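You operate a simulated robot arm through the tools that you are given. There is no shell and no other tool. Be economical: measure what you need, move in short steps, check, and stop when the job is done.

You are at the controls of a simulated robot arm. One attempt, no reset.

JOB
Pour softener from the cup to about the MAX line of the flower well, then start washer 1.
Fine: the drawer starts open; put the cup back and shut it before Start; it is left running.

It is judged by the outcome, as a careful person would: the job done as asked, and still so three seconds after it is handed in. It fails if anything else is knocked over, pushed out of place, dropped, spilled or broken.

ROBOT AND FRAMES
A 6-joint arm with a two-finger parallel gripper, fixed in place. Base frame: the origin is at the foot of the arm, x ahead of it, y to its left, z up. Units: m, rad, N and s.
With the tool pointing down near the work surface it reaches from about 0.36 to 0.76 m from the base axis. Its first joint turns from -1.152 to 1.152 rad. Payload 2.45 kg.
The tool frame sits at the grasp point between the pads (the TCP): z along the fingers, y along the line on which they close. The tips reach 0.024 m beyond it. The gripper opens to 0.068 m. The fingers are 0.017 m wide and 0.01 m thick; the gripper's body (0.04 by 0.07 m) begins 0.041 m behind the TCP.
Orientation is that of the tool frame in the base frame, as a unit quaternion [x, y, z, w]. With the fingers straight down and closing along the base's y, the tool's x points along the base's -x, its y along +y and its z along -z.

CONTROLS
- The arm moves only by the tool drive_tool. Its argument "steps" is a list that holds one entry, the list of rows, each a list of 7 numbers: the turn, a rotation vector about the base's x, y, z in rad, then the shift along the base's x, y, z in m, then the gripper command, from -1 (shut) to 1 (fully open), values between in proportion. In form: [[[ax, ay, az, x, y, z, jaw], ...]]. A call has 1 to 12 rows; each row shifts and turns the commanded pose from where the row before left it. Rows are played at 5 a second. More than 0.05 m and 0.15 rad between two rows, or a gripper value outside its range, and nothing of the call is played. Where a pose cannot be reached the arm comes as near as it can. A force on the tool above 40 N (or 10 N above the force at the start of the call, whichever is more), or a blocked arm, ends the call early, and 0.2 s more pass. Each finger travels about 0.108 m/s and halts on what it meets, pressing with about 41 N; the grip force reading is that of the motor and also rises with nothing between the fingers. The clock runs only during rows and for 0.2 s after the last one: add rows that do not move to give the fingers time. The reply holds the time, the measured pose of the TCP, the force on the tool along the base axes, the opening and the grip force, in the units named above and with some noise.
- Cameras (640 x 400 px; columns grow to the right, rows downward): "scene" is fixed at [0.159, 0.4211, 1.4424]; the picture's right is [-0.74, -0.68, 0.00], its down [-0.54, 0.59, -0.59] and it looks along [0.40, -0.44, -0.80] (base axes); focal length 284 px, centre (320, 200). "wrist" rides on the gripper at [0.084, 0.011, -0.075] in the tool frame; the picture's right is [-0.13, 0.99, 0.00], its down [-0.60, -0.08, -0.79] and it looks along [-0.79, -0.10, 0.61] (tool axes); focal length 251 px, centre (320, 200). There is no depth. A picture from a camera that has moved, and an enlarged one, comes with that camera's place and axes in the base frame and with its lens. The place of the scene camera against the robot may be out by one fixed shift of up to 0.012 m in any direction.
- capture(camera): a new picture of that camera. No time passes.
- enlarge(camera, box): a new picture of the part [left, top, right, bottom] of that camera's present view, enlarged. No time passes.
- hand_in(): hands the job in; it is judged then, once.

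Work in short steps. Places have to be worked out from the pictures, the camera data and where the tool is seen: move nearer, look again, correct. Check each grasp and each placing, and mend what went wrong. You have 120 turns and 84 pictures in all, those below and enlarged ones among them. Open the gripper and draw the arm clear of the work before you hand the job in, unless the task says otherwise; then end with one line.

The tools are called after "Emit:" as a command line: name --argument value ..., lists and objects as JSON in quotes. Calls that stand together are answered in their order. drive_tool: Moves the arm, as the interface text tells. Its arguments: {"type":"object","properties":{"steps":{"type":"array"}},"required":["steps"]} The other tools are called the same way: capture (camera) takes a picture; enlarge (camera, box) takes an enlarged picture of a part of a camera's view; hand_in () hands the job in.

At the start:

```text
t: 0.0
tool_pos: [0.3939, 0.1869, 1.1752]
orientation: [0.0, 1.0, 0.0, 0.001]
force: [0.1, 0.0, -0.7]
width: 0.0677
gripper_force: 0.1
```

scene: 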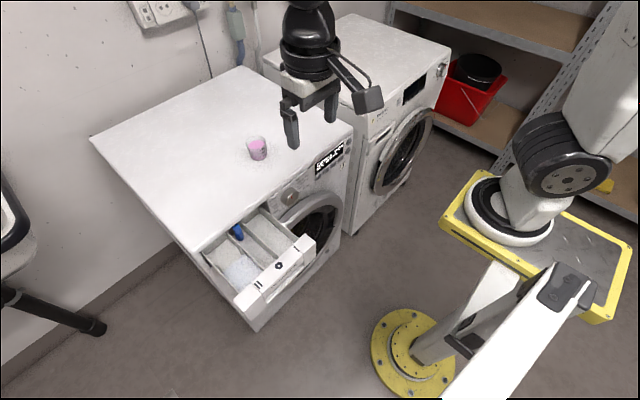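
wrist: 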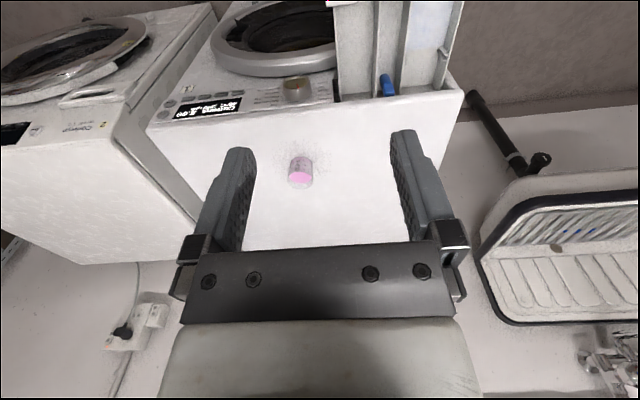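

The scene shows the cup on the nearer washer's top and the drawer open. I'll enlarge the drawer and the panel for details.

Emit:
enlarge --camera "scene" --box '[190, 200, 330, 310]'

Emit:
enlarge --camera "scene" --box '[230, 100, 370, 210]'

Emit:
enlarge --camera "wrist" --box '[150, 0, 470, 200]'

```text
3.64 times, centred on (260, 255) of scene
camera zoom: at [0.159, 0.4211, 1.4424], right [-0.74, -0.68, 0.0], down [-0.54, 0.59, -0.59], along [0.4, -0.44, -0.8], focal length 1033 px, centre (538, 0)
```

zoom: 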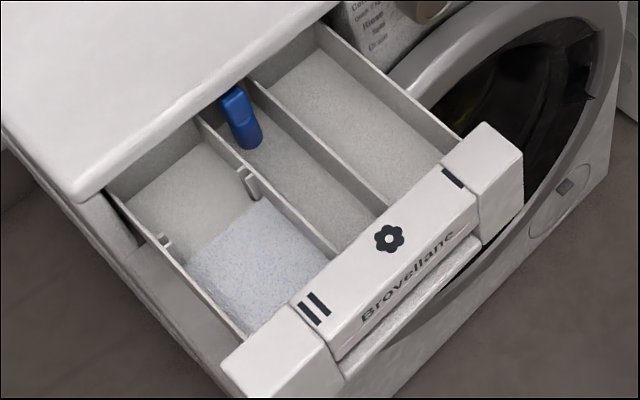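

```text
3.64 times, centred on (300, 155) of scene
camera zoom: at [0.159, 0.4211, 1.4424], right [-0.74, -0.68, 0.0], down [-0.54, 0.59, -0.59], along [0.4, -0.44, -0.8], focal length 1033 px, centre (393, 364)
```

zoom: 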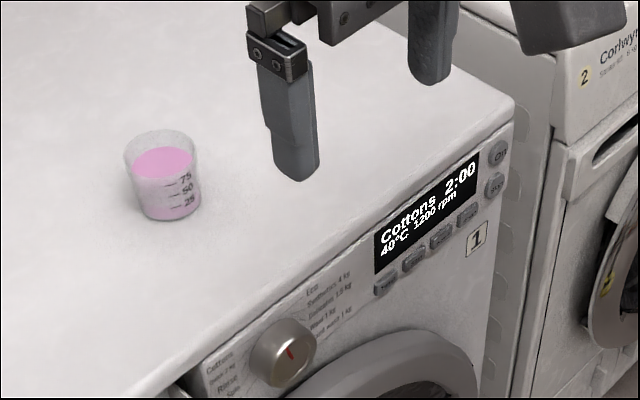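

```text
2.00 times, centred on (310, 100) of wrist
camera zoom: at [0.3102, 0.1979, 1.2511], right [0.13, 0.99, 0.0], down [0.6, -0.08, 0.79], along [0.79, -0.1, -0.61], focal length 503 px, centre (340, 400)
```

zoom: 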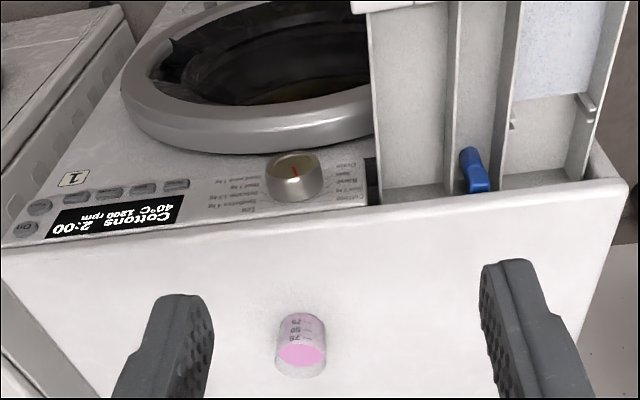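

The cup is near (0.687, 0.109), with its base on z=0.85. The flower well is the middle one, at y≈0.29 and x 0.42–0.55. I'll look closer at the well, cup and panel from here.

Emit:
enlarge --camera "scene" --box '[215, 205, 290, 265]'

Emit:
enlarge --camera "scene" --box '[300, 130, 370, 185]'

Emit:
enlarge --camera "wrist" --box '[330, 0, 470, 100]'

```text
6.67 times, centred on (252, 235) of scene
camera zoom: at [0.159, 0.4211, 1.4424], right [-0.74, -0.68, 0.0], down [-0.54, 0.59, -0.59], along [0.4, -0.44, -0.8], focal length 1894 px, centre (770, -33)
```

zoom: 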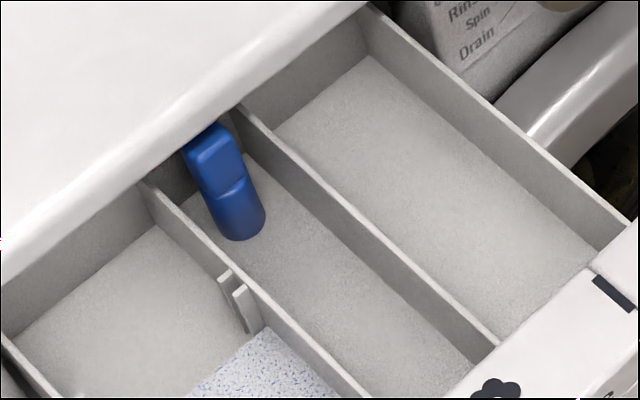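

```text
7.27 times, centred on (335, 158) of scene
camera zoom: at [0.159, 0.4211, 1.4424], right [-0.74, -0.68, 0.0], down [-0.54, 0.59, -0.59], along [0.4, -0.44, -0.8], focal length 2066 px, centre (211, 509)
```

zoom: 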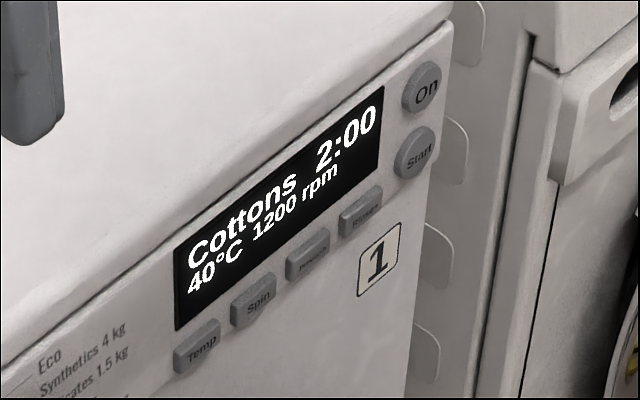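

```text
4.00 times, centred on (400, 50) of wrist
camera zoom: at [0.3102, 0.1979, 1.2511], right [0.13, 0.99, 0.0], down [0.6, -0.08, 0.79], along [0.79, -0.1, -0.61], focal length 1006 px, centre (0, 800)
```

zoom: 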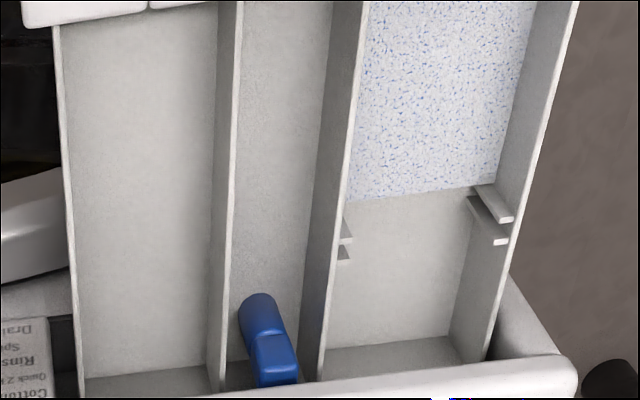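

Washer 1 is already on, and its Start button sits below On at the right end of the panel. I'll turn the wrist half a turn about the vertical, so the camera ends up on top when I tilt the tool forward to pour. I'll move toward the cup at the same time.

Emit:
drive_tool --steps '[[[0, 0, -0.15, 0.01, 0, 0, 1], [0, 0, -0.15, 0.01, 0, 0, 1], [0, 0, -0.15, 0.01, 0, 0, 1], [0, 0, -0.15, 0.01, 0, 0, 1], [0, 0, -0.15, 0.01, 0, 0, 1], [0, 0, -0.15, 0.01, 0, 0, 1], [0, 0, -0.15, 0.01, 0, 0, 1], [0, 0, -0.15, 0.01, 0, 0, 1], [0, 0, -0.15, 0.01, 0, 0, 1], [0, 0, -0.15, 0.01, 0, 0, 1], [0, 0, -0.15, 0.01, 0, 0, 1]]]'

```text
t: 2.4
tool_pos: [0.5035, 0.186, 1.1768]
orientation: [0.736, 0.677, 0.0, -0.001]
force: [0.9, -1.1, 0.5]
width: 0.0682
gripper_force: 0.0
```

The turn tracks the commands. I'll finish it and shift so the wrist camera looks down into the drawer from the washer side.

Emit:
drive_tool --steps '[[[0, 0, -0.15, 0.007, 0.009, -0.017, 1], [0, 0, -0.15, 0.007, 0.009, -0.017, 1], [0, 0, -0.15, 0.007, 0.009, -0.017, 1], [0, 0, -0.15, 0.007, 0.009, -0.017, 1], [0, 0, -0.15, 0.007, 0.009, -0.017, 1], [0, 0, -0.15, 0.007, 0.009, -0.017, 1], [0, 0, -0.15, 0.007, 0.009, -0.017, 1], [0, 0, -0.15, 0.007, 0.009, -0.017, 1], [0, 0, -0.15, 0.007, 0.009, -0.017, 1], [0, 0, -0.1416, 0.007, 0.009, -0.017, 1]]]'

Emit:
capture --camera "wrist"

```text
t: 4.6
tool_pos: [0.5992, 0.108, 0.9728]
orientation: [0.995, 0.064, 0.013, -0.077]
force: [0.1, -0.3, 0.5]
width: 0.068
gripper_force: 0.0
out of reach, approached as far as the arm can: row 6, 7, 8, 9, 10
```

```text
75 pictures are left
camera wrist: at [0.6831, 0.0962, 1.048], right [0.0, -0.99, -0.16], down [-0.62, -0.12, 0.77], along [-0.78, 0.1, -0.61], focal length 251 px, centre (320, 200)
```

wrist: 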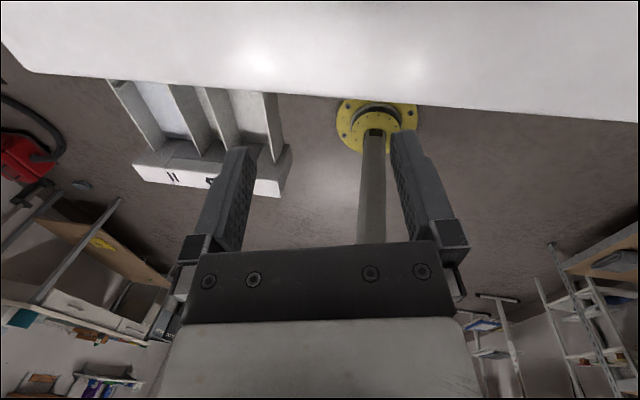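

The wrist hit its turn limit short of a half turn at this y. That's acceptable, because roll about the tool axis doesn't affect the pour. I'll back off the yaw by 0.3 rad to find out where the commanded pose is now.

Emit:
drive_tool --steps '[[[0, 0, 0.15, 0, 0, 0.02, 1], [0, 0, 0.15, 0, 0, 0.02, 1], [0, 0, 0, 0, 0, 0, 1]]]'

```text
t: 5.4
tool_pos: [0.5986, 0.1084, 1.0135]
orientation: [0.978, 0.2, 0.0, -0.06]
force: [-0.6, -0.4, 0.0]
width: 0.0682
gripper_force: 0.1
```

The commanded pose follows the measured one. I'll level the tool and go over the drawer, keeping clear of the wrist limit, to look for the MAX mark.

Emit:
drive_tool --steps '[[[-0.117, -0.024, 0, 0, 0, 0, 1], [0, 0, 0.09, -0.016, 0.047, 0, 1], [0, 0, 0.09, -0.016, 0.047, 0, 1], [0, 0, 0.09, -0.016, 0.047, 0, 1], [0, 0, 0, 0, 0, 0, 1]]]'

Emit:
capture --camera "wrist"

```text
t: 6.6
tool_pos: [0.546, 0.2493, 1.0118]
orientation: [0.944, 0.331, 0.0, 0.0]
force: [0.3, -0.4, -0.4]
width: 0.0682
gripper_force: 0.1
```

```text
74 pictures are left
camera wrist: at [0.6187, 0.2941, 1.0869], right [0.52, -0.85, 0.0], down [-0.52, -0.32, 0.79], along [-0.68, -0.41, -0.61], focal length 251 px, centre (320, 200)
```

wrist: 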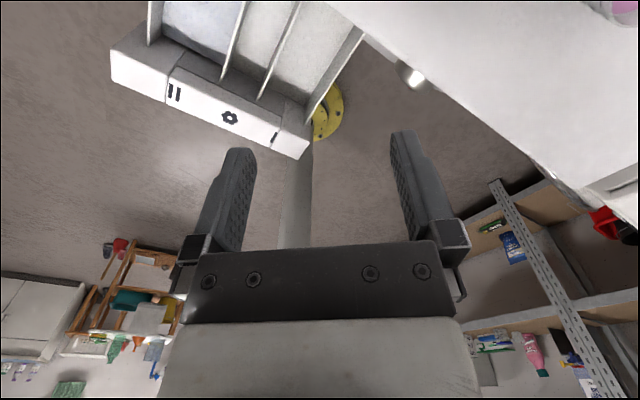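

Zooming into the well from this viewpoint to look for the MAX mark.

Emit:
enlarge --camera "wrist" --box '[180, 0, 340, 100]'

```text
4.00 times, centred on (260, 50) of wrist
camera zoom: at [0.6187, 0.2941, 1.0869], right [0.52, -0.85, 0.0], down [-0.52, -0.32, 0.79], along [-0.68, -0.41, -0.61], focal length 1006 px, centre (560, 800)
```

zoom: 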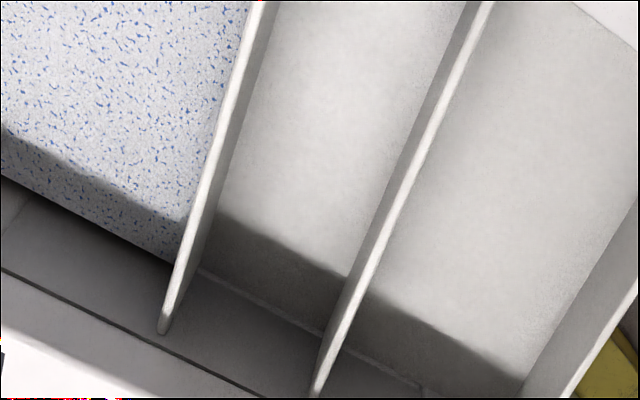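

No mark is visible on the walls near the front. I'll tilt the tool forward into the pouring posture, empty and above the drawer, to test its reach and look straight down into the well.

Emit:
drive_tool --steps '[[[0.0625, -0.136, 0, 0, 0.004, 0, 1], [0.0625, -0.136, 0, 0, 0.004, 0, 1], [0.0625, -0.136, 0, 0, 0.004, 0, 1], [0.0625, -0.136, 0, 0, 0.004, 0, 1], [0.0625, -0.136, 0, 0, 0.004, 0, 1]]]'

Emit:
capture --camera "wrist"

```text
t: 7.8
tool_pos: [0.5663, 0.2398, 1.0159]
orientation: [0.879, 0.307, 0.364, -0.033]
force: [0.3, -0.8, -0.4]
width: 0.0679
gripper_force: 0.1
out of reach, approached as far as the arm can: row 2, 3, 4
```

```text
72 pictures are left
camera wrist: at [0.5723, 0.2524, 1.1288], right [0.49, -0.87, 0.08], down [-0.86, -0.47, 0.17], along [-0.11, -0.15, -0.98], focal length 251 px, centre (320, 200)
```

wrist: 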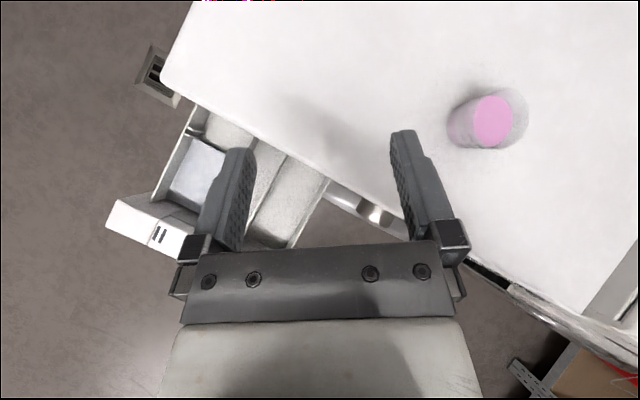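

The tilt has reached 43°, with some drift in x. I'll continue toward horizontal to see if it is reachable.

Emit:
drive_tool --steps '[[[0.0625, -0.136, 0, 0, 0.004, -0.01, 1], [0.0625, -0.136, 0, 0, 0.004, -0.01, 1], [0.0625, -0.136, 0, 0, 0.004, -0.01, 1], [0.0625, -0.136, 0, 0, 0.004, -0.01, 1], [0.0625, -0.136, 0, 0, 0.004, -0.01, 1]]]'

Emit:
capture --camera "wrist"

Emit:
capture --camera "scene"

```text
t: 9.0
tool_pos: [0.5682, 0.2584, 0.9662]
orientation: [0.691, 0.243, 0.678, -0.063]
force: [0.3, 0.4, 0.3]
width: 0.0682
gripper_force: 0.0
```

```text
71 pictures are left
camera wrist: at [0.5021, 0.2382, 1.0553], right [0.42, -0.9, 0.11], down [-0.73, -0.41, -0.55], along [0.54, 0.15, -0.83], focal length 251 px, centre (320, 200)
```

wrist: 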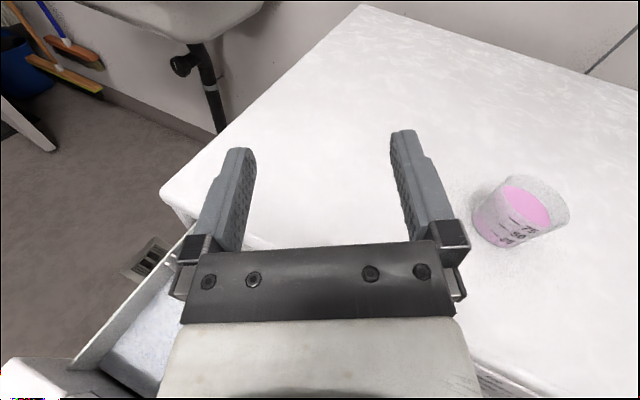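

```text
70 pictures are left
```

scene: 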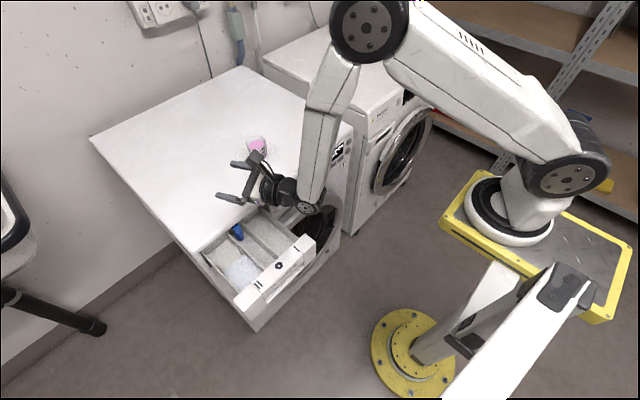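

Horizontal is reachable. I'll shift to the planned pour pose over the flower well to check that reach too.

Emit:
drive_tool --steps '[[[0, 0, 0, -0.022, 0.021, 0, 1], [0, 0, 0, -0.022, 0.021, 0, 1], [0, 0, 0, 0, 0, 0, 1]]]'

Emit:
enlarge --camera "scene" --box '[190, 150, 350, 310]'

Emit:
capture --camera "wrist"

```text
t: 9.8
tool_pos: [0.5227, 0.3002, 0.9674]
orientation: [0.692, 0.242, 0.677, -0.063]
force: [-1.0, 0.0, 0.1]
width: 0.068
gripper_force: 0.1
```

```text
2.50 times, centred on (270, 230) of scene
camera zoom: at [0.159, 0.4211, 1.4424], right [-0.74, -0.68, 0.0], down [-0.54, 0.59, -0.59], along [0.4, -0.44, -0.8], focal length 710 px, centre (445, 125)
```

zoom: 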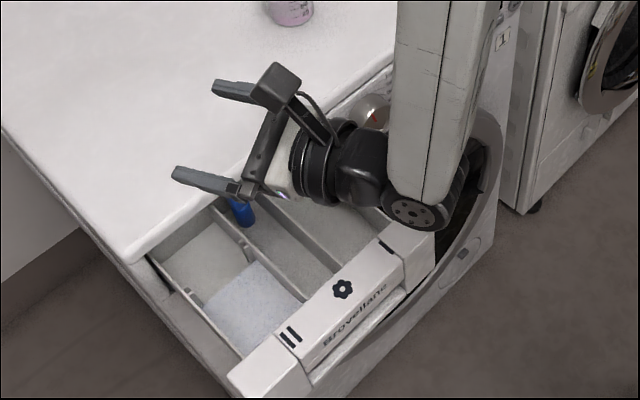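

```text
68 pictures are left
camera wrist: at [0.4563, 0.281, 1.0568], right [0.42, -0.9, 0.11], down [-0.73, -0.41, -0.54], along [0.54, 0.15, -0.83], focal length 251 px, centre (320, 200)
```

wrist: 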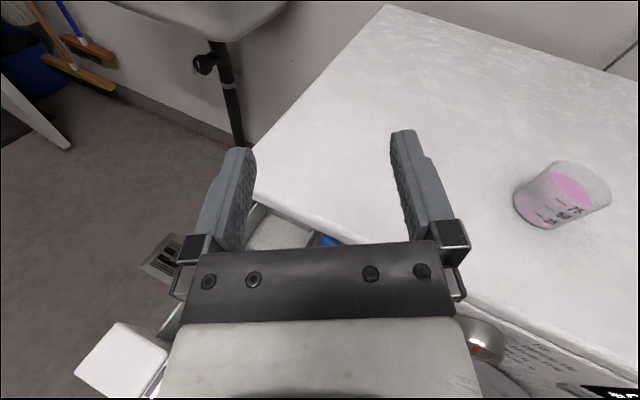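

Reach is confirmed. The zoom re-renders at full detail, so I'll zoom hard on the well in the scene camera and on the siphon in the wrist camera to find the MAX mark.

Emit:
enlarge --camera "scene" --box '[226, 215, 266, 240]'

Emit:
enlarge --camera "wrist" --box '[245, 195, 365, 255]'

```text
16.00 times, centred on (246, 228) of scene
camera zoom: at [0.159, 0.4211, 1.4424], right [-0.74, -0.68, 0.0], down [-0.54, 0.59, -0.59], along [0.4, -0.44, -0.8], focal length 4546 px, centre (1504, -240)
```

zoom: 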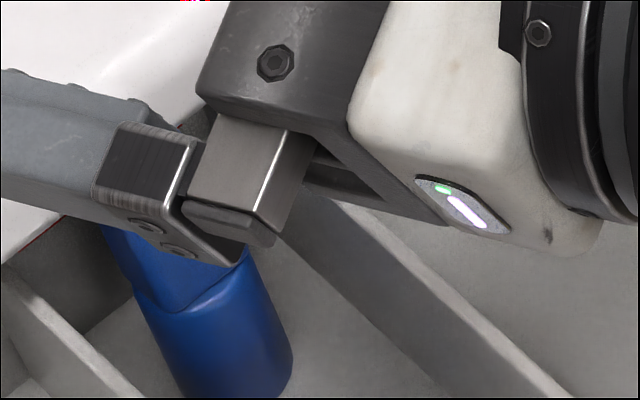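

```text
5.33 times, centred on (305, 225) of wrist
camera zoom: at [0.4563, 0.281, 1.0568], right [0.42, -0.9, 0.11], down [-0.73, -0.41, -0.54], along [0.54, 0.15, -0.83], focal length 1341 px, centre (400, 67)
```

zoom: 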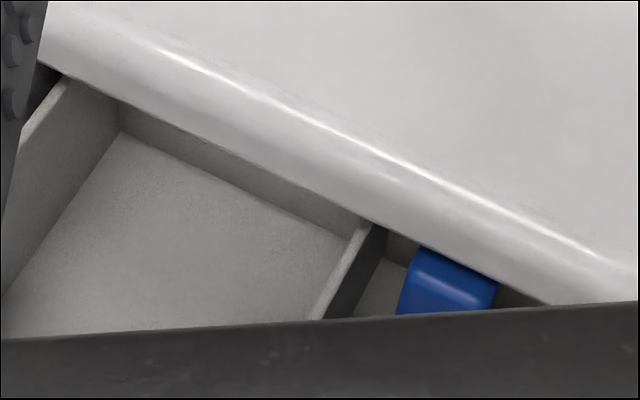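

The arm blocks that view. Before leaving I'll run the tilt in reverse over the well, dry, to see where along the pour path the arm loses reach.

Emit:
drive_tool --steps '[[[-0.0625, 0.136, 0, 0, 0, 0, 1], [-0.0625, 0.136, 0, 0, 0, 0, 1], [-0.0625, 0.136, 0, 0, 0, 0, 1], [-0.0625, 0.136, 0, 0, 0, 0, 1], [-0.0625, 0.136, 0, 0, 0, 0, 1]]]'

Emit:
drive_tool --steps '[[[-0.0625, 0.136, 0, 0, 0, 0, 1], [-0.0625, 0.136, 0, 0, 0, 0, 1], [-0.0625, 0.136, 0, 0, 0, 0, 1], [-0.0625, 0.136, 0, 0, 0, 0, 1], [-0.0625, 0.136, 0, 0, 0, 0, 1]]]'

```text
t: 11.0
tool_pos: [0.5239, 0.301, 0.9658]
orientation: [0.879, 0.308, 0.362, -0.034]
force: [-0.1, -0.9, -0.4]
width: 0.0678
gripper_force: 0.0
```

```text
t: 12.2
tool_pos: [0.4934, 0.2864, 0.937]
orientation: [0.934, 0.345, 0.078, 0.059]
force: [-2.5, 1.4, -0.3]
width: 0.068
gripper_force: 0.0
out of reach, approached as far as the arm can: row 2, 4, 5
```

The trouble is only near tool-down, which is consistent with the wrist roll limit. I'll give it 0.3 rad more yaw margin, level the tool here, and see if the tilt then runs cleanly.

Emit:
drive_tool --steps '[[[0, 0, 0.15, 0, 0, 0.02, 1], [0, 0, 0.15, 0.01, 0, 0.02, 1], [0.06, 0.1, 0, 0.01, 0, 0, 1], [0, 0.08, 0, 0.01, 0, 0, 1], [0, 0, 0, 0, 0, 0, 1]]]'

```text
t: 13.4
tool_pos: [0.4867, 0.2813, 0.9576]
orientation: [0.881, 0.464, 0.077, 0.056]
force: [0.5, -0.2, 0.5]
width: 0.0677
gripper_force: 0.0
out of reach, approached as far as the arm can: row 1, 2, 3, 4
```

That didn't level it, so I'll look at the arm's configuration.

Emit:
capture --camera "scene"

```text
65 pictures are left
```

scene: 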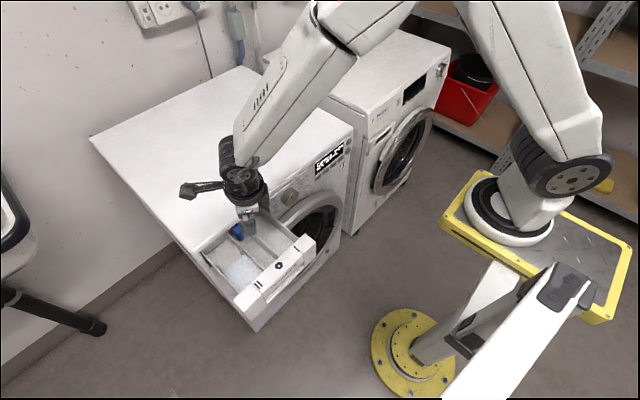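

The arm seems to pass near a wrist singularity when the tool is close to straight down. So I'll change the plan: grip the cup from the side with the tool about 25° below horizontal and the camera on top, then pour by rolling about the tool axis. Next I go to a pre-grasp pose in front of the cup.

Emit:
drive_tool --steps '[[[0.0778, -0.0912, -0.0709, 0.0091, -0.0212, 0.0047, 1], [0.0778, -0.0912, -0.0709, 0.0091, -0.0212, 0.0047, 1], [0.0778, -0.0912, -0.0709, 0.0091, -0.0212, 0.0047, 1], [0.0778, -0.0912, -0.0709, 0.0091, -0.0212, 0.0047, 1], [0.0778, -0.0912, -0.0709, 0.0091, -0.0212, 0.0047, 1], [0.0778, -0.0912, -0.0709, 0.0091, -0.0212, 0.0047, 1], [0.0778, -0.0912, -0.0709, 0.0091, -0.0212, 0.0047, 1], [0.0778, -0.0912, -0.0709, 0.0091, -0.0212, 0.0047, 1], [0.0778, -0.0912, -0.0709, 0.0091, -0.0212, 0.0047, 1]]]'

Emit:
capture --camera "wrist"

Emit:
capture --camera "scene"

```text
t: 15.4
tool_pos: [0.5645, 0.1151, 1.0004]
orientation: [0.855, 0.089, 0.511, -0.017]
force: [-0.7, 0.2, -0.3]
width: 0.0677
gripper_force: 0.1
out of reach, approached as far as the arm can: row 3, 4, 5, 9
```

```text
64 pictures are left
camera wrist: at [0.54, 0.1072, 1.1101], right [0.11, -0.99, -0.05], down [-0.98, -0.1, -0.16], along [0.15, 0.07, -0.99], focal length 251 px, centre (320, 200)
```

wrist: 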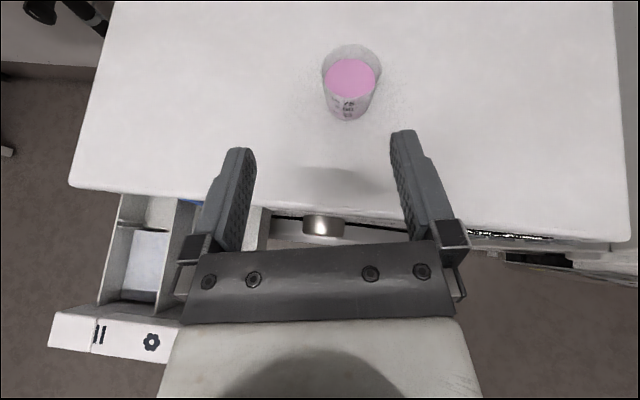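

```text
63 pictures are left
```

scene: 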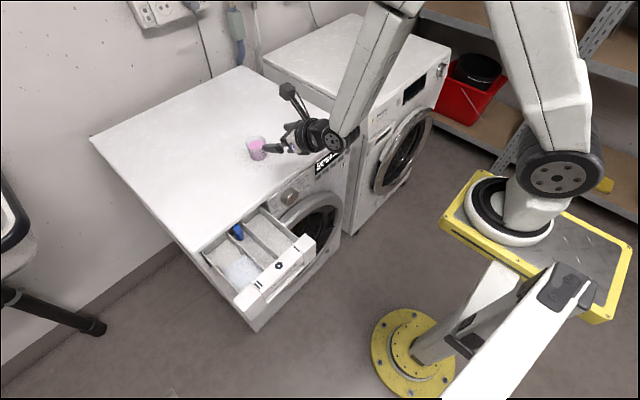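

The posture is good and the cup sits between the fingers' lines. The scene view of the well is clear now, so I'll zoom hard on it for the MAX mark.

Emit:
enlarge --camera "scene" --box '[222, 215, 262, 240]'

Emit:
enlarge --camera "scene" --box '[242, 225, 290, 255]'

Emit:
enlarge --camera "scene" --box '[240, 128, 280, 165]'

```text
16.00 times, centred on (242, 228) of scene
camera zoom: at [0.159, 0.4211, 1.4424], right [-0.74, -0.68, 0.0], down [-0.54, 0.59, -0.59], along [0.4, -0.44, -0.8], focal length 4546 px, centre (1568, -240)
```

zoom: 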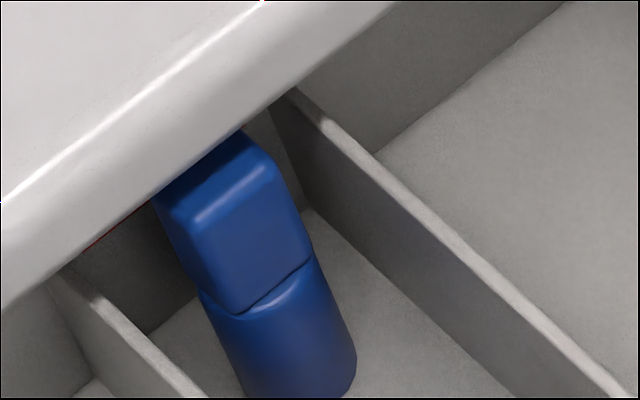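

```text
13.33 times, centred on (266, 240) of scene
camera zoom: at [0.159, 0.4211, 1.4424], right [-0.74, -0.68, 0.0], down [-0.54, 0.59, -0.59], along [0.4, -0.44, -0.8], focal length 3788 px, centre (1040, -333)
```

zoom: 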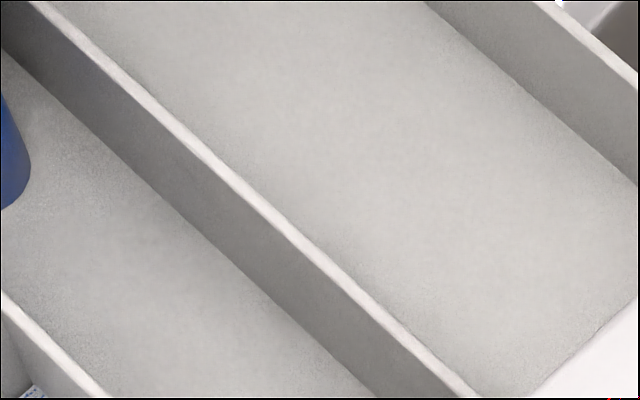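

```text
10.81 times, centred on (260, 146) of scene
camera zoom: at [0.159, 0.4211, 1.4424], right [-0.74, -0.68, 0.0], down [-0.54, 0.59, -0.59], along [0.4, -0.44, -0.8], focal length 3072 px, centre (969, 778)
```

zoom: 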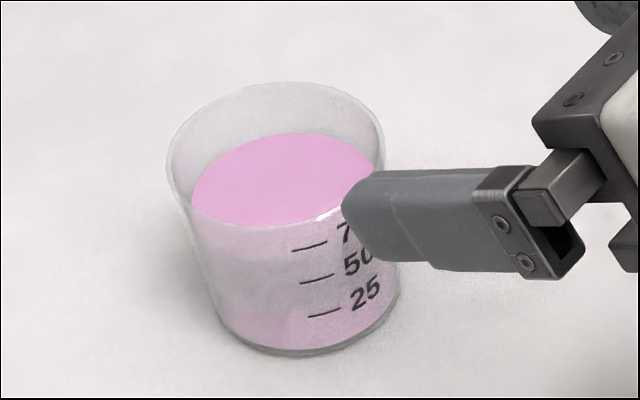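

A red mark shows just under the washer's lip, on the well's back wall. I put it at about z≈0.80, with the floor at about 0.765. I'll look at it from the front with the tool horizontal before gripping.

Emit:
drive_tool --steps '[[[0.044, -0.118, 0.036, -0.026, 0.039, -0.008, 1], [0.044, -0.118, 0.036, -0.026, 0.039, -0.008, 1], [0.044, -0.118, 0.036, -0.026, 0.039, -0.008, 1], [0.044, -0.118, 0.036, -0.026, 0.039, -0.008, 1], [0, 0, 0, 0, 0, 0, 1]]]'

Emit:
capture --camera "wrist"

```text
t: 16.6
tool_pos: [0.4889, 0.3386, 1.0303]
orientation: [0.698, 0.108, 0.7, -0.11]
force: [0.1, -0.6, 0.0]
width: 0.0679
gripper_force: 0.1
out of reach, approached as far as the arm can: row 1, 2, 3, 4
```

```text
59 pictures are left
camera wrist: at [0.4219, 0.3051, 1.1147], right [0.3, -0.94, -0.13], down [-0.78, -0.17, -0.61], along [0.55, 0.29, -0.78], focal length 251 px, centre (320, 200)
```

wrist: 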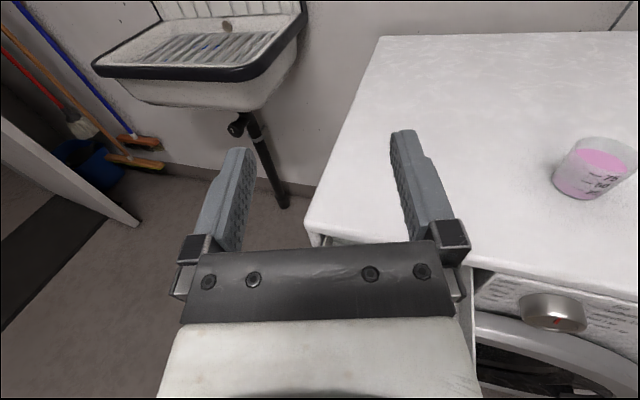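

The orientation was reached but the position strayed, as the roll limit bites. I'll take 0.25 rad of roll off and move to the viewing position.

Emit:
drive_tool --steps '[[[-0.12, -0.037, 0, 0, 0, 0, 1], [-0.12, -0.037, 0, 0, 0, 0, 1], [0, 0, 0, -0.01, -0.022, -0.03, 1], [0, 0, 0, -0.01, -0.022, -0.03, 1], [0, 0, 0, -0.01, -0.022, -0.03, 1], [0, 0, 0, 0, 0, 0, 1]]]'

Emit:
capture --camera "wrist"

```text
t: 18.0
tool_pos: [0.4597, 0.2728, 0.9401]
orientation: [0.68, 0.193, 0.706, -0.028]
force: [0.3, 0.3, -0.6]
width: 0.0683
gripper_force: 0.1
```

```text
58 pictures are left
camera wrist: at [0.3852, 0.2586, 1.0235], right [0.31, -0.94, 0.11], down [-0.73, -0.31, -0.61], along [0.6, 0.11, -0.79], focal length 251 px, centre (320, 200)
```

wrist: 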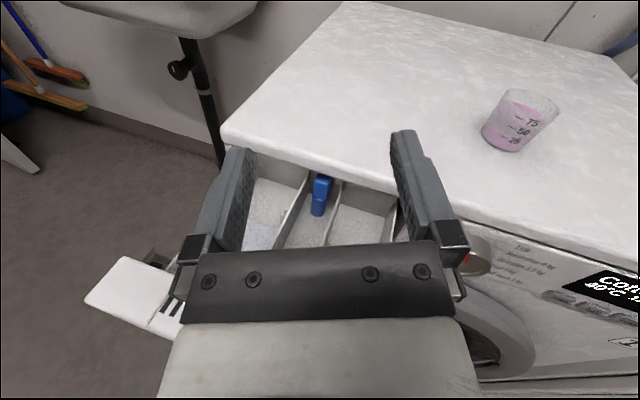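

Confirmed: the roll limit is the cause, and this position was reached cleanly. I'll zoom on the back of the well.

Emit:
enlarge --camera "wrist" --box '[280, 165, 360, 215]'

```text
8.00 times, centred on (320, 190) of wrist
camera zoom: at [0.3852, 0.2586, 1.0235], right [0.31, -0.94, 0.11], down [-0.73, -0.31, -0.61], along [0.6, 0.11, -0.79], focal length 2012 px, centre (320, 280)
```

zoom: 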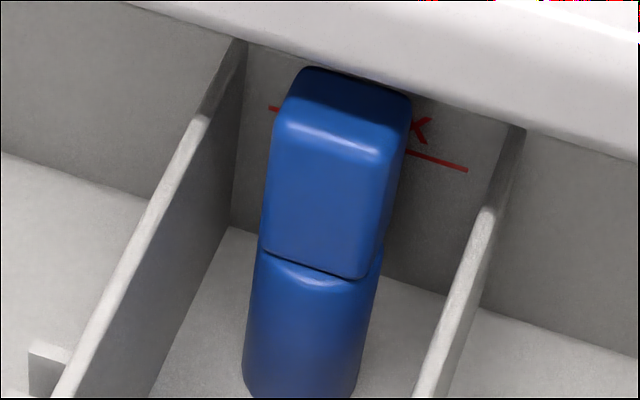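

The MAX line is on the back wall at z≈0.79, about 25 mm above the floor, and the well spans y≈0.272–0.314. Now I'll go back to a pre-grasp pose in front of the cup.

Emit:
drive_tool --steps '[[[0.0095, 0.104, -0.0433, 0.023, -0.0336, 0.012, 1], [0.0095, 0.104, -0.0433, 0.023, -0.0336, 0.012, 1], [0.0095, 0.104, -0.0433, 0.023, -0.0336, 0.008, 1], [0.0095, 0.104, -0.0433, 0.023, -0.0336, 0.004, 1], [0.0095, 0.104, -0.0433, 0.023, -0.0336, 0.004, 1], [0, 0, 0, 0, 0, 0, 1]]]'

Emit:
capture --camera "wrist"

```text
t: 19.4
tool_pos: [0.5793, 0.1069, 0.9822]
orientation: [0.855, 0.091, 0.51, -0.012]
force: [-0.2, -1.1, 0.5]
width: 0.068
gripper_force: 0.1
out of reach, approached as far as the arm can: row 5
```

```text
56 pictures are left
camera wrist: at [0.5547, 0.1011, 1.0921], right [0.1, -0.99, -0.04], down [-0.98, -0.1, -0.15], along [0.15, 0.06, -0.99], focal length 251 px, centre (320, 200)
```

wrist: 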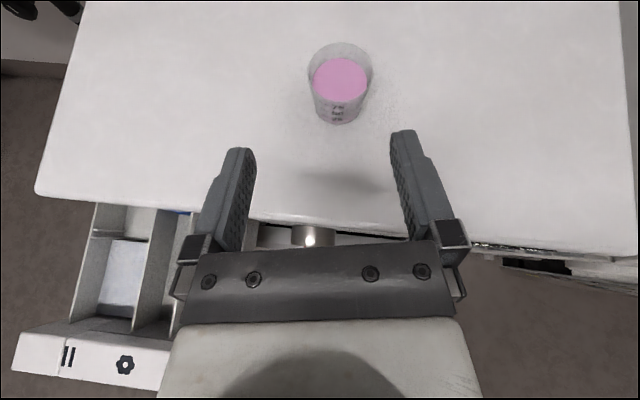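

The pose is on target, with the cup at about (0.684, 0.108). I'll back off the roll limit slightly and move to 8 cm short of the grasp along the tool axis.

Emit:
drive_tool --steps '[[[-0.044, -0.006, 0.024, 0.0, -0.003, -0.02, 1], [0, 0, 0, 0.017, -0.003, -0.02, 1], [0, 0, 0, 0.018, -0.003, -0.022, 1], [0, 0, 0, 0, 0, 0, 1]]]'

Emit:
capture --camera "wrist"

Emit:
enlarge --camera "scene" --box '[220, 80, 360, 170]'

```text
t: 20.4
tool_pos: [0.6124, 0.0984, 0.9225]
orientation: [0.852, 0.111, 0.511, -0.003]
force: [-0.7, -0.5, -0.3]
width: 0.0681
gripper_force: 0.0
```

```text
55 pictures are left
camera wrist: at [0.5881, 0.0949, 1.0314], right [0.13, -0.99, -0.01], down [-0.98, -0.13, -0.16], along [0.15, 0.03, -0.99], focal length 251 px, centre (320, 200)
```

wrist: 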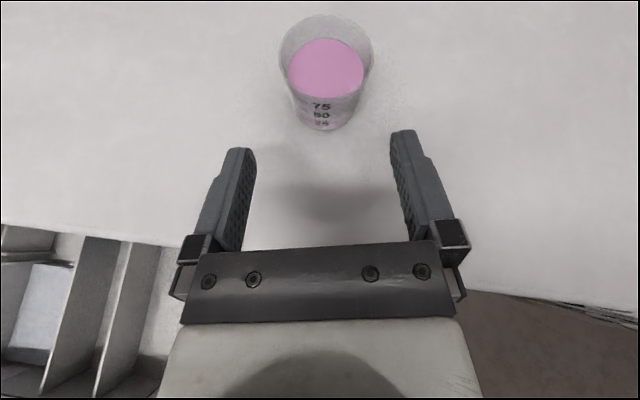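

```text
4.44 times, centred on (290, 125) of scene
camera zoom: at [0.159, 0.4211, 1.4424], right [-0.74, -0.68, 0.0], down [-0.54, 0.59, -0.59], along [0.4, -0.44, -0.8], focal length 1263 px, centre (453, 533)
```

zoom: 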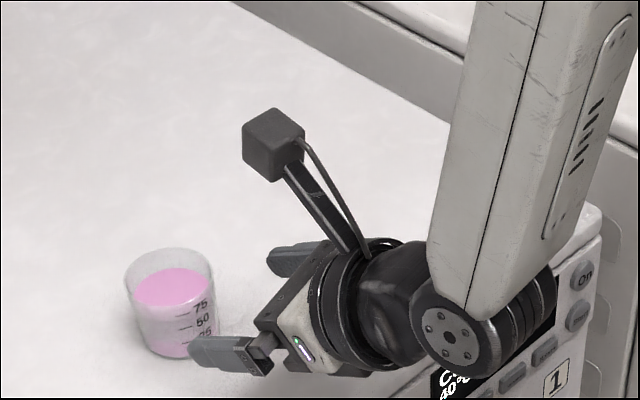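

Everything lines up. I'll advance along the tool axis until the pads straddle the cup, still open.

Emit:
drive_tool --steps '[[[0, 0, 0, 0.0174, 0.0021, -0.0104, 1], [0, 0, 0, 0.0174, 0.0021, -0.0104, 1], [0, 0, 0, 0.0174, 0.0021, -0.0104, 1], [0, 0, 0, 0.0174, 0.0021, -0.0104, 1], [0, 0, 0, 0, 0, 0, 1]]]'

Emit:
capture --camera "wrist"

Emit:
enlarge --camera "scene" --box '[220, 80, 360, 170]'

```text
t: 21.6
tool_pos: [0.6774, 0.1033, 0.8785]
orientation: [0.852, 0.111, 0.511, -0.004]
force: [-0.1, 0.4, -0.1]
width: 0.068
gripper_force: 0.0
```

```text
53 pictures are left
camera wrist: at [0.6533, 0.0999, 0.9889], right [0.13, -0.99, -0.01], down [-0.98, -0.13, -0.16], along [0.15, 0.03, -0.99], focal length 251 px, centre (320, 200)
```

wrist: 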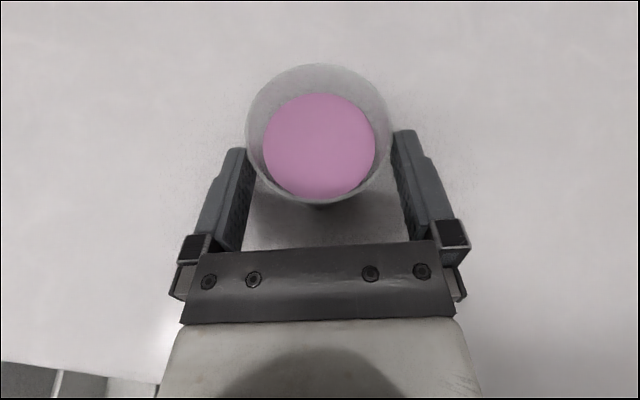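

```text
4.44 times, centred on (290, 125) of scene
camera zoom: at [0.159, 0.4211, 1.4424], right [-0.74, -0.68, 0.0], down [-0.54, 0.59, -0.59], along [0.4, -0.44, -0.8], focal length 1263 px, centre (453, 533)
```

zoom: 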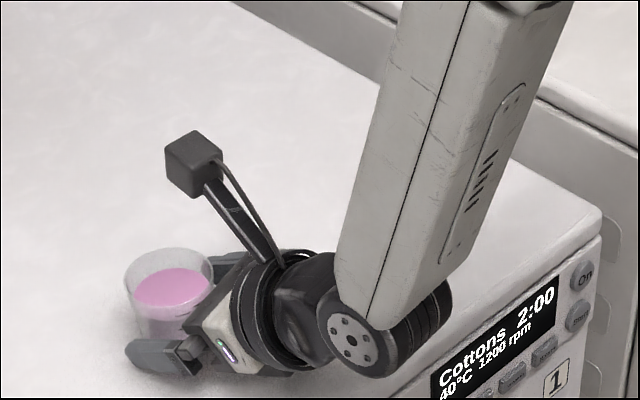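

The cup's axis is about 8 mm ahead of the TCP and centred between the pads. I'll advance a little more, then close.

Emit:
drive_tool --steps '[[[0, 0, 0, 0.008, 0.001, 0, 1], [0, 0, 0, 0, 0, 0, 0.85], [0, 0, 0, 0, 0, 0, 0.7], [0, 0, 0, 0, 0, 0, 0.6], [0, 0, 0, 0, 0, 0, 0.5], [0, 0, 0, 0, 0, 0, 0.45]]]'

Emit:
capture --camera "wrist"

```text
t: 23.0
tool_pos: [0.6856, 0.1059, 0.8782]
orientation: [0.853, 0.111, 0.51, -0.004]
force: [-0.5, -0.1, 0.1]
width: 0.0507
gripper_force: 1.4
```

```text
51 pictures are left
camera wrist: at [0.6611, 0.1016, 0.9891], right [0.13, -0.99, -0.01], down [-0.98, -0.13, -0.16], along [0.15, 0.03, -0.99], focal length 251 px, centre (320, 200)
```

wrist: 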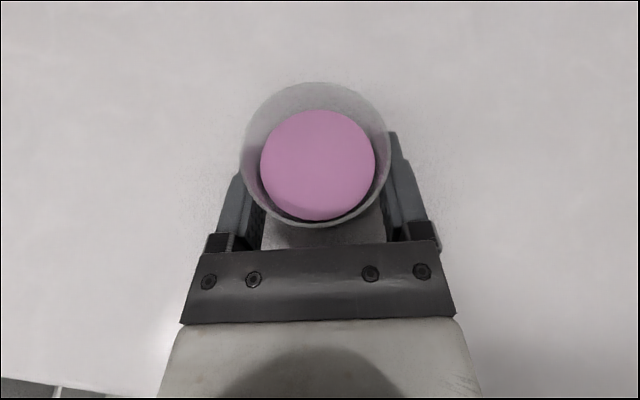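

Contact at 0.0507 m. I'll tighten in steps and read the force.

Emit:
drive_tool --steps '[[[0, 0, 0, 0, 0, 0, 0.3], [0, 0, 0, 0, 0, 0, 0.1], [0, 0, 0, 0, 0, 0, 0.1]]]'

```text
t: 23.8
tool_pos: [0.6863, 0.1059, 0.8783]
orientation: [0.852, 0.111, 0.511, -0.005]
force: [0.5, -0.6, 0.6]
width: 0.05
gripper_force: 41.0
```

The grip is firm at 41 N with width 0.050. I'll lift gently straight up and check.

Emit:
drive_tool --steps '[[[0, 0, 0, 0, 0, 0.01, 0.1], [0, 0, 0, 0, 0, 0.02, 0.1], [0, 0, 0, 0, 0, 0.02, 0.1], [0, 0, 0, 0, 0, 0.02, 0.1], [0, 0, 0, 0, 0, 0, 0.1]]]'

Emit:
capture --camera "wrist"

Emit:
capture --camera "scene"

```text
t: 25.0
tool_pos: [0.687, 0.1057, 0.9498]
orientation: [0.852, 0.111, 0.511, -0.004]
force: [0.0, -0.6, 0.3]
width: 0.0496
gripper_force: 40.7
```

```text
50 pictures are left
camera wrist: at [0.662, 0.1022, 1.0593], right [0.13, -0.99, -0.01], down [-0.98, -0.13, -0.16], along [0.15, 0.03, -0.99], focal length 251 px, centre (320, 200)
```

wrist: 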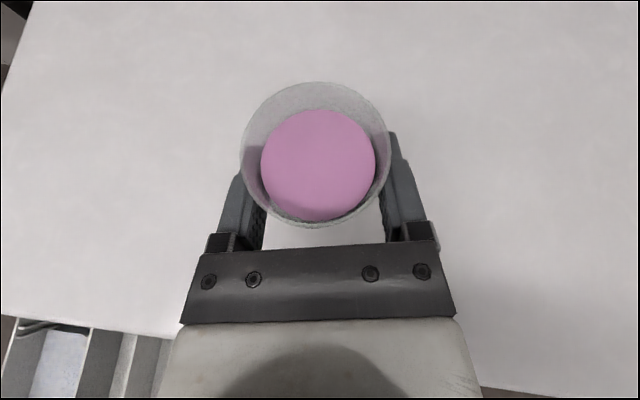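

```text
49 pictures are left
```

scene: 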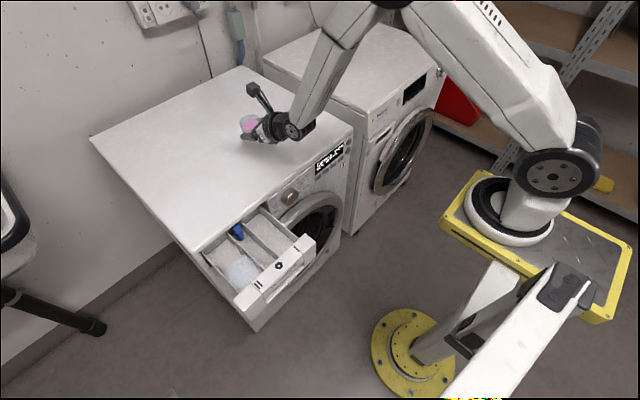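

The cup is lifted level. I'll carry it upright to above the flower well, turning the tool with the arm. The target TCP is about (0.525, 0.265).

Emit:
drive_tool --steps '[[[0, 0, 0.045, -0.0231, 0.0227, 0, 0.1], [0, 0, 0.045, -0.0231, 0.0227, 0, 0.1], [0, 0, 0.045, -0.0231, 0.0227, 0, 0.1], [0, 0, 0.045, -0.0231, 0.0227, 0, 0.1], [0, 0, 0.045, -0.0231, 0.0227, 0, 0.1], [0, 0, 0.045, -0.0231, 0.0227, 0, 0.1], [0, 0, 0.045, -0.0231, 0.0227, 0, 0.1], [0, 0, 0, 0, 0, 0, 0.1]]]'

Emit:
enlarge --camera "scene" --box '[190, 150, 350, 310]'

Emit:
capture --camera "wrist"

```text
t: 26.8
tool_pos: [0.5265, 0.2682, 0.9462]
orientation: [0.824, 0.243, 0.505, -0.084]
force: [0.3, -0.7, -0.6]
width: 0.0497
gripper_force: 41.0
```

```text
2.50 times, centred on (270, 230) of scene
camera zoom: at [0.159, 0.4211, 1.4424], right [-0.74, -0.68, 0.0], down [-0.54, 0.59, -0.59], along [0.4, -0.44, -0.8], focal length 710 px, centre (445, 125)
```

zoom: 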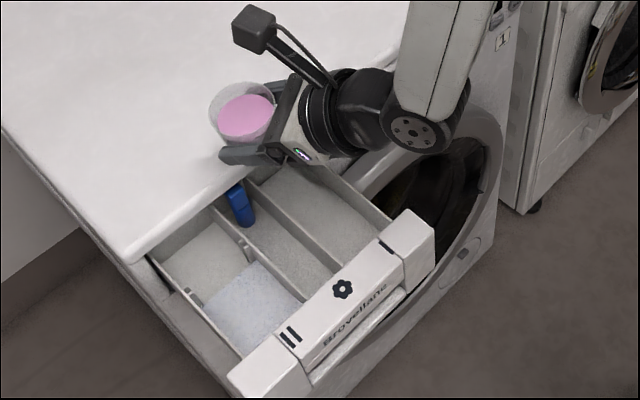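

```text
47 pictures are left
camera wrist: at [0.5032, 0.2561, 1.0567], right [0.43, -0.9, -0.01], down [-0.89, -0.43, -0.16], along [0.14, 0.07, -0.99], focal length 251 px, centre (320, 200)
```

wrist: 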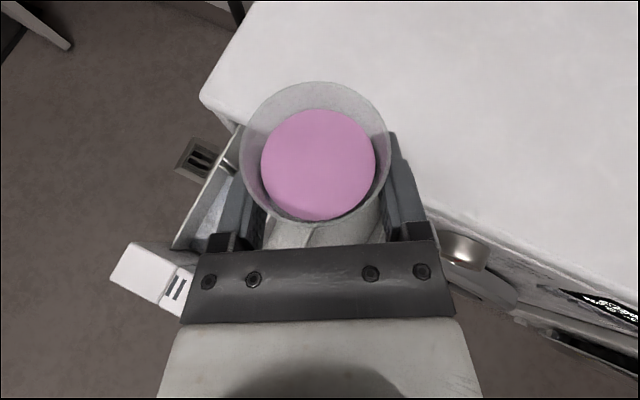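

The cup is over the well. I'll pitch the tool up 0.3 rad and begin rolling so the lip leans toward −x/+y, stopping short of pouring to look.

Emit:
drive_tool --steps '[[[0.033, -0.0675, 0, 0, -0.002, -0.005, 0.1], [0.033, -0.0675, 0, 0, -0.002, -0.005, 0.1], [0.033, -0.0675, 0, 0, 0, -0.005, 0.1], [0.033, -0.0675, 0, 0, 0, -0.005, 0.1], [-0.0884, -0.0427, 0.0189, 0, 0, 0, 0.1], [-0.0884, -0.0427, 0.0189, 0, 0, 0, 0.1], [-0.0884, -0.0427, 0.0189, 0, 0, 0, 0.1], [0, 0, 0, 0, 0, 0, 0.1]]]'

Emit:
enlarge --camera "scene" --box '[200, 160, 320, 260]'

Emit:
capture --camera "wrist"

```text
t: 28.6
tool_pos: [0.526, 0.2622, 0.9288]
orientation: [0.7, 0.328, 0.634, -0.01]
force: [0.7, -0.4, 0.2]
width: 0.0499
gripper_force: 41.7
```

```text
4.00 times, centred on (260, 210) of scene
camera zoom: at [0.159, 0.4211, 1.4424], right [-0.74, -0.68, 0.0], down [-0.54, 0.59, -0.59], along [0.4, -0.44, -0.8], focal length 1136 px, centre (560, 160)
```

zoom: 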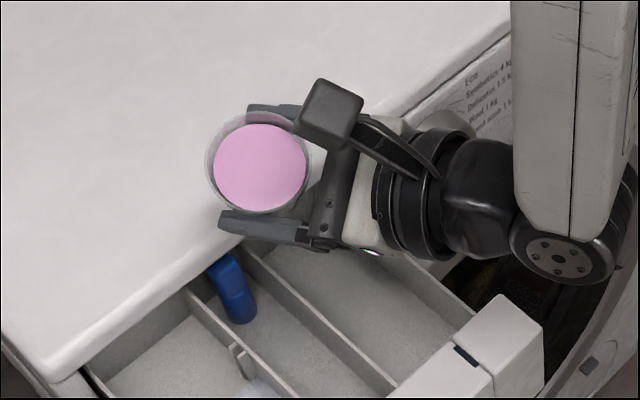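

```text
45 pictures are left
camera wrist: at [0.463, 0.2589, 1.0223], right [0.47, -0.84, 0.28], down [-0.73, -0.55, -0.42], along [0.5, -0.01, -0.86], focal length 251 px, centre (320, 200)
```

wrist: 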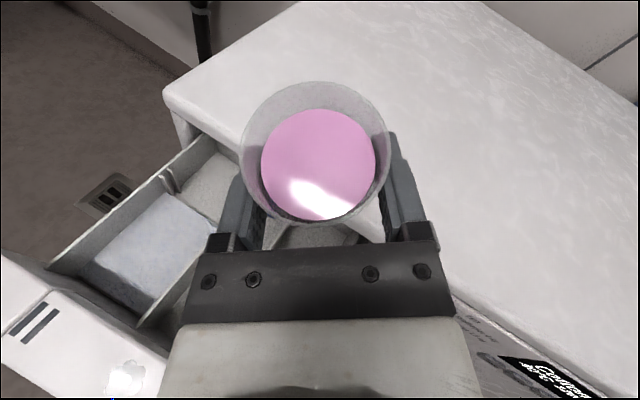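

The liquid is drawn fixed to the cup. By my calculation the lip stays near (0.49, 0.287) through the rest of the roll, which is over the well. I'll roll 0.3 further, to about 36° of lean, and look.

Emit:
drive_tool --steps '[[[-0.0881, -0.043, 0.0195, 0, 0, -0.005, 0.1], [-0.0881, -0.043, 0.0195, 0, 0, -0.005, 0.1], [-0.0881, -0.043, 0.0195, 0, 0, 0, 0.1], [0, 0, 0, 0, 0, 0, 0.1]]]'

Emit:
enlarge --camera "scene" --box '[200, 160, 320, 260]'

```text
t: 29.6
tool_pos: [0.5258, 0.2602, 0.918]
orientation: [0.644, 0.428, 0.629, 0.087]
force: [0.1, -0.4, 0.1]
width: 0.0496
gripper_force: 40.8
```

```text
4.00 times, centred on (260, 210) of scene
camera zoom: at [0.159, 0.4211, 1.4424], right [-0.74, -0.68, 0.0], down [-0.54, 0.59, -0.59], along [0.4, -0.44, -0.8], focal length 1136 px, centre (560, 160)
```

zoom: 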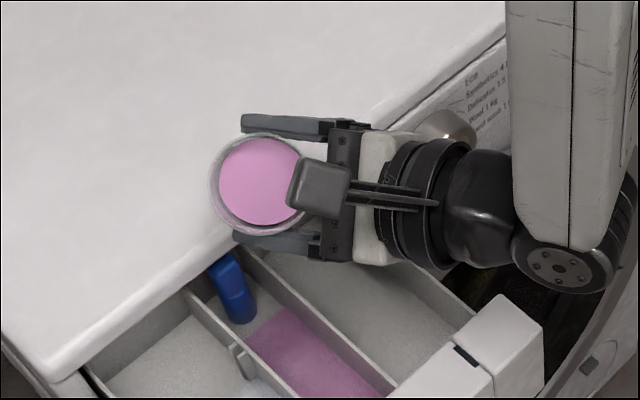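

Softener is already in the well, with none elsewhere. I'll look closely before continuing.

Emit:
enlarge --camera "scene" --box '[228, 215, 300, 260]'

Emit:
capture --camera "wrist"

```text
8.89 times, centred on (264, 238) of scene
camera zoom: at [0.159, 0.4211, 1.4424], right [-0.74, -0.68, 0.0], down [-0.54, 0.59, -0.59], along [0.4, -0.44, -0.8], focal length 2526 px, centre (818, -133)
```

zoom: 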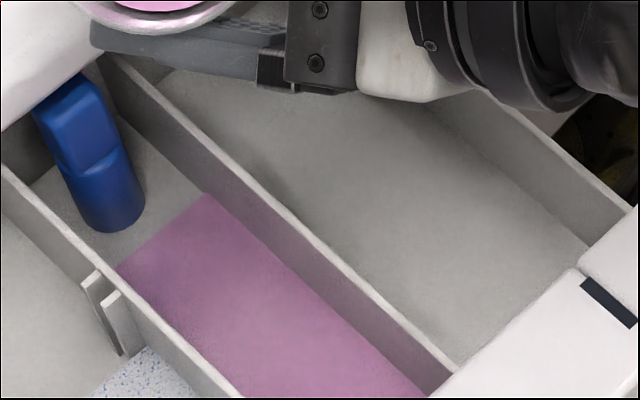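

```text
42 pictures are left
camera wrist: at [0.4511, 0.2782, 1.0021], right [0.46, -0.7, 0.55], down [-0.64, -0.69, -0.34], along [0.62, -0.2, -0.76], focal length 251 px, centre (320, 200)
```

wrist: 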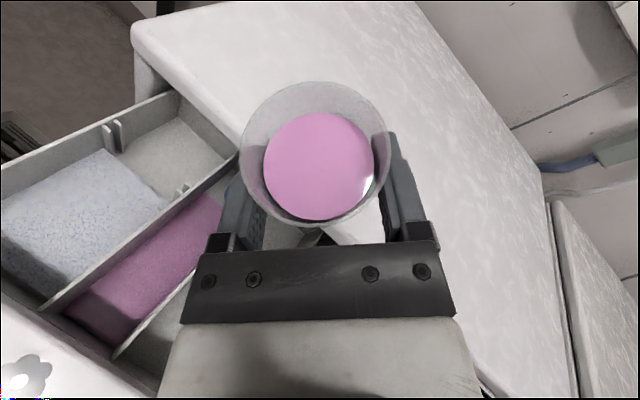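

The liquid is only a thin layer so far, pooling at the front of a slightly sloped floor. I'll hold the tilt for a second to see how the flow goes.

Emit:
drive_tool --steps '[[[-0.0441, -0.0215, 0.01, 0, 0, 0, 0.1], [-0.0441, -0.0215, 0.01, 0, 0, 0, 0.1], [0, 0, 0, 0, 0, 0, 0.1], [0, 0, 0, 0, 0, 0, 0.1]]]'

Emit:
enlarge --camera "scene" --box '[210, 185, 298, 260]'

```text
t: 30.6
tool_pos: [0.525, 0.2621, 0.9178]
orientation: [0.622, 0.46, 0.624, 0.117]
force: [-0.3, 0.2, 0.0]
width: 0.0497
gripper_force: 40.7
```

```text
5.33 times, centred on (254, 222) of scene
camera zoom: at [0.159, 0.4211, 1.4424], right [-0.74, -0.68, 0.0], down [-0.54, 0.59, -0.59], along [0.4, -0.44, -0.8], focal length 1515 px, centre (672, 80)
```

zoom: 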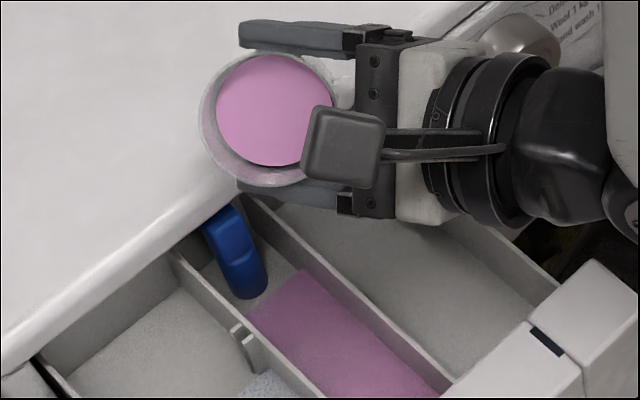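

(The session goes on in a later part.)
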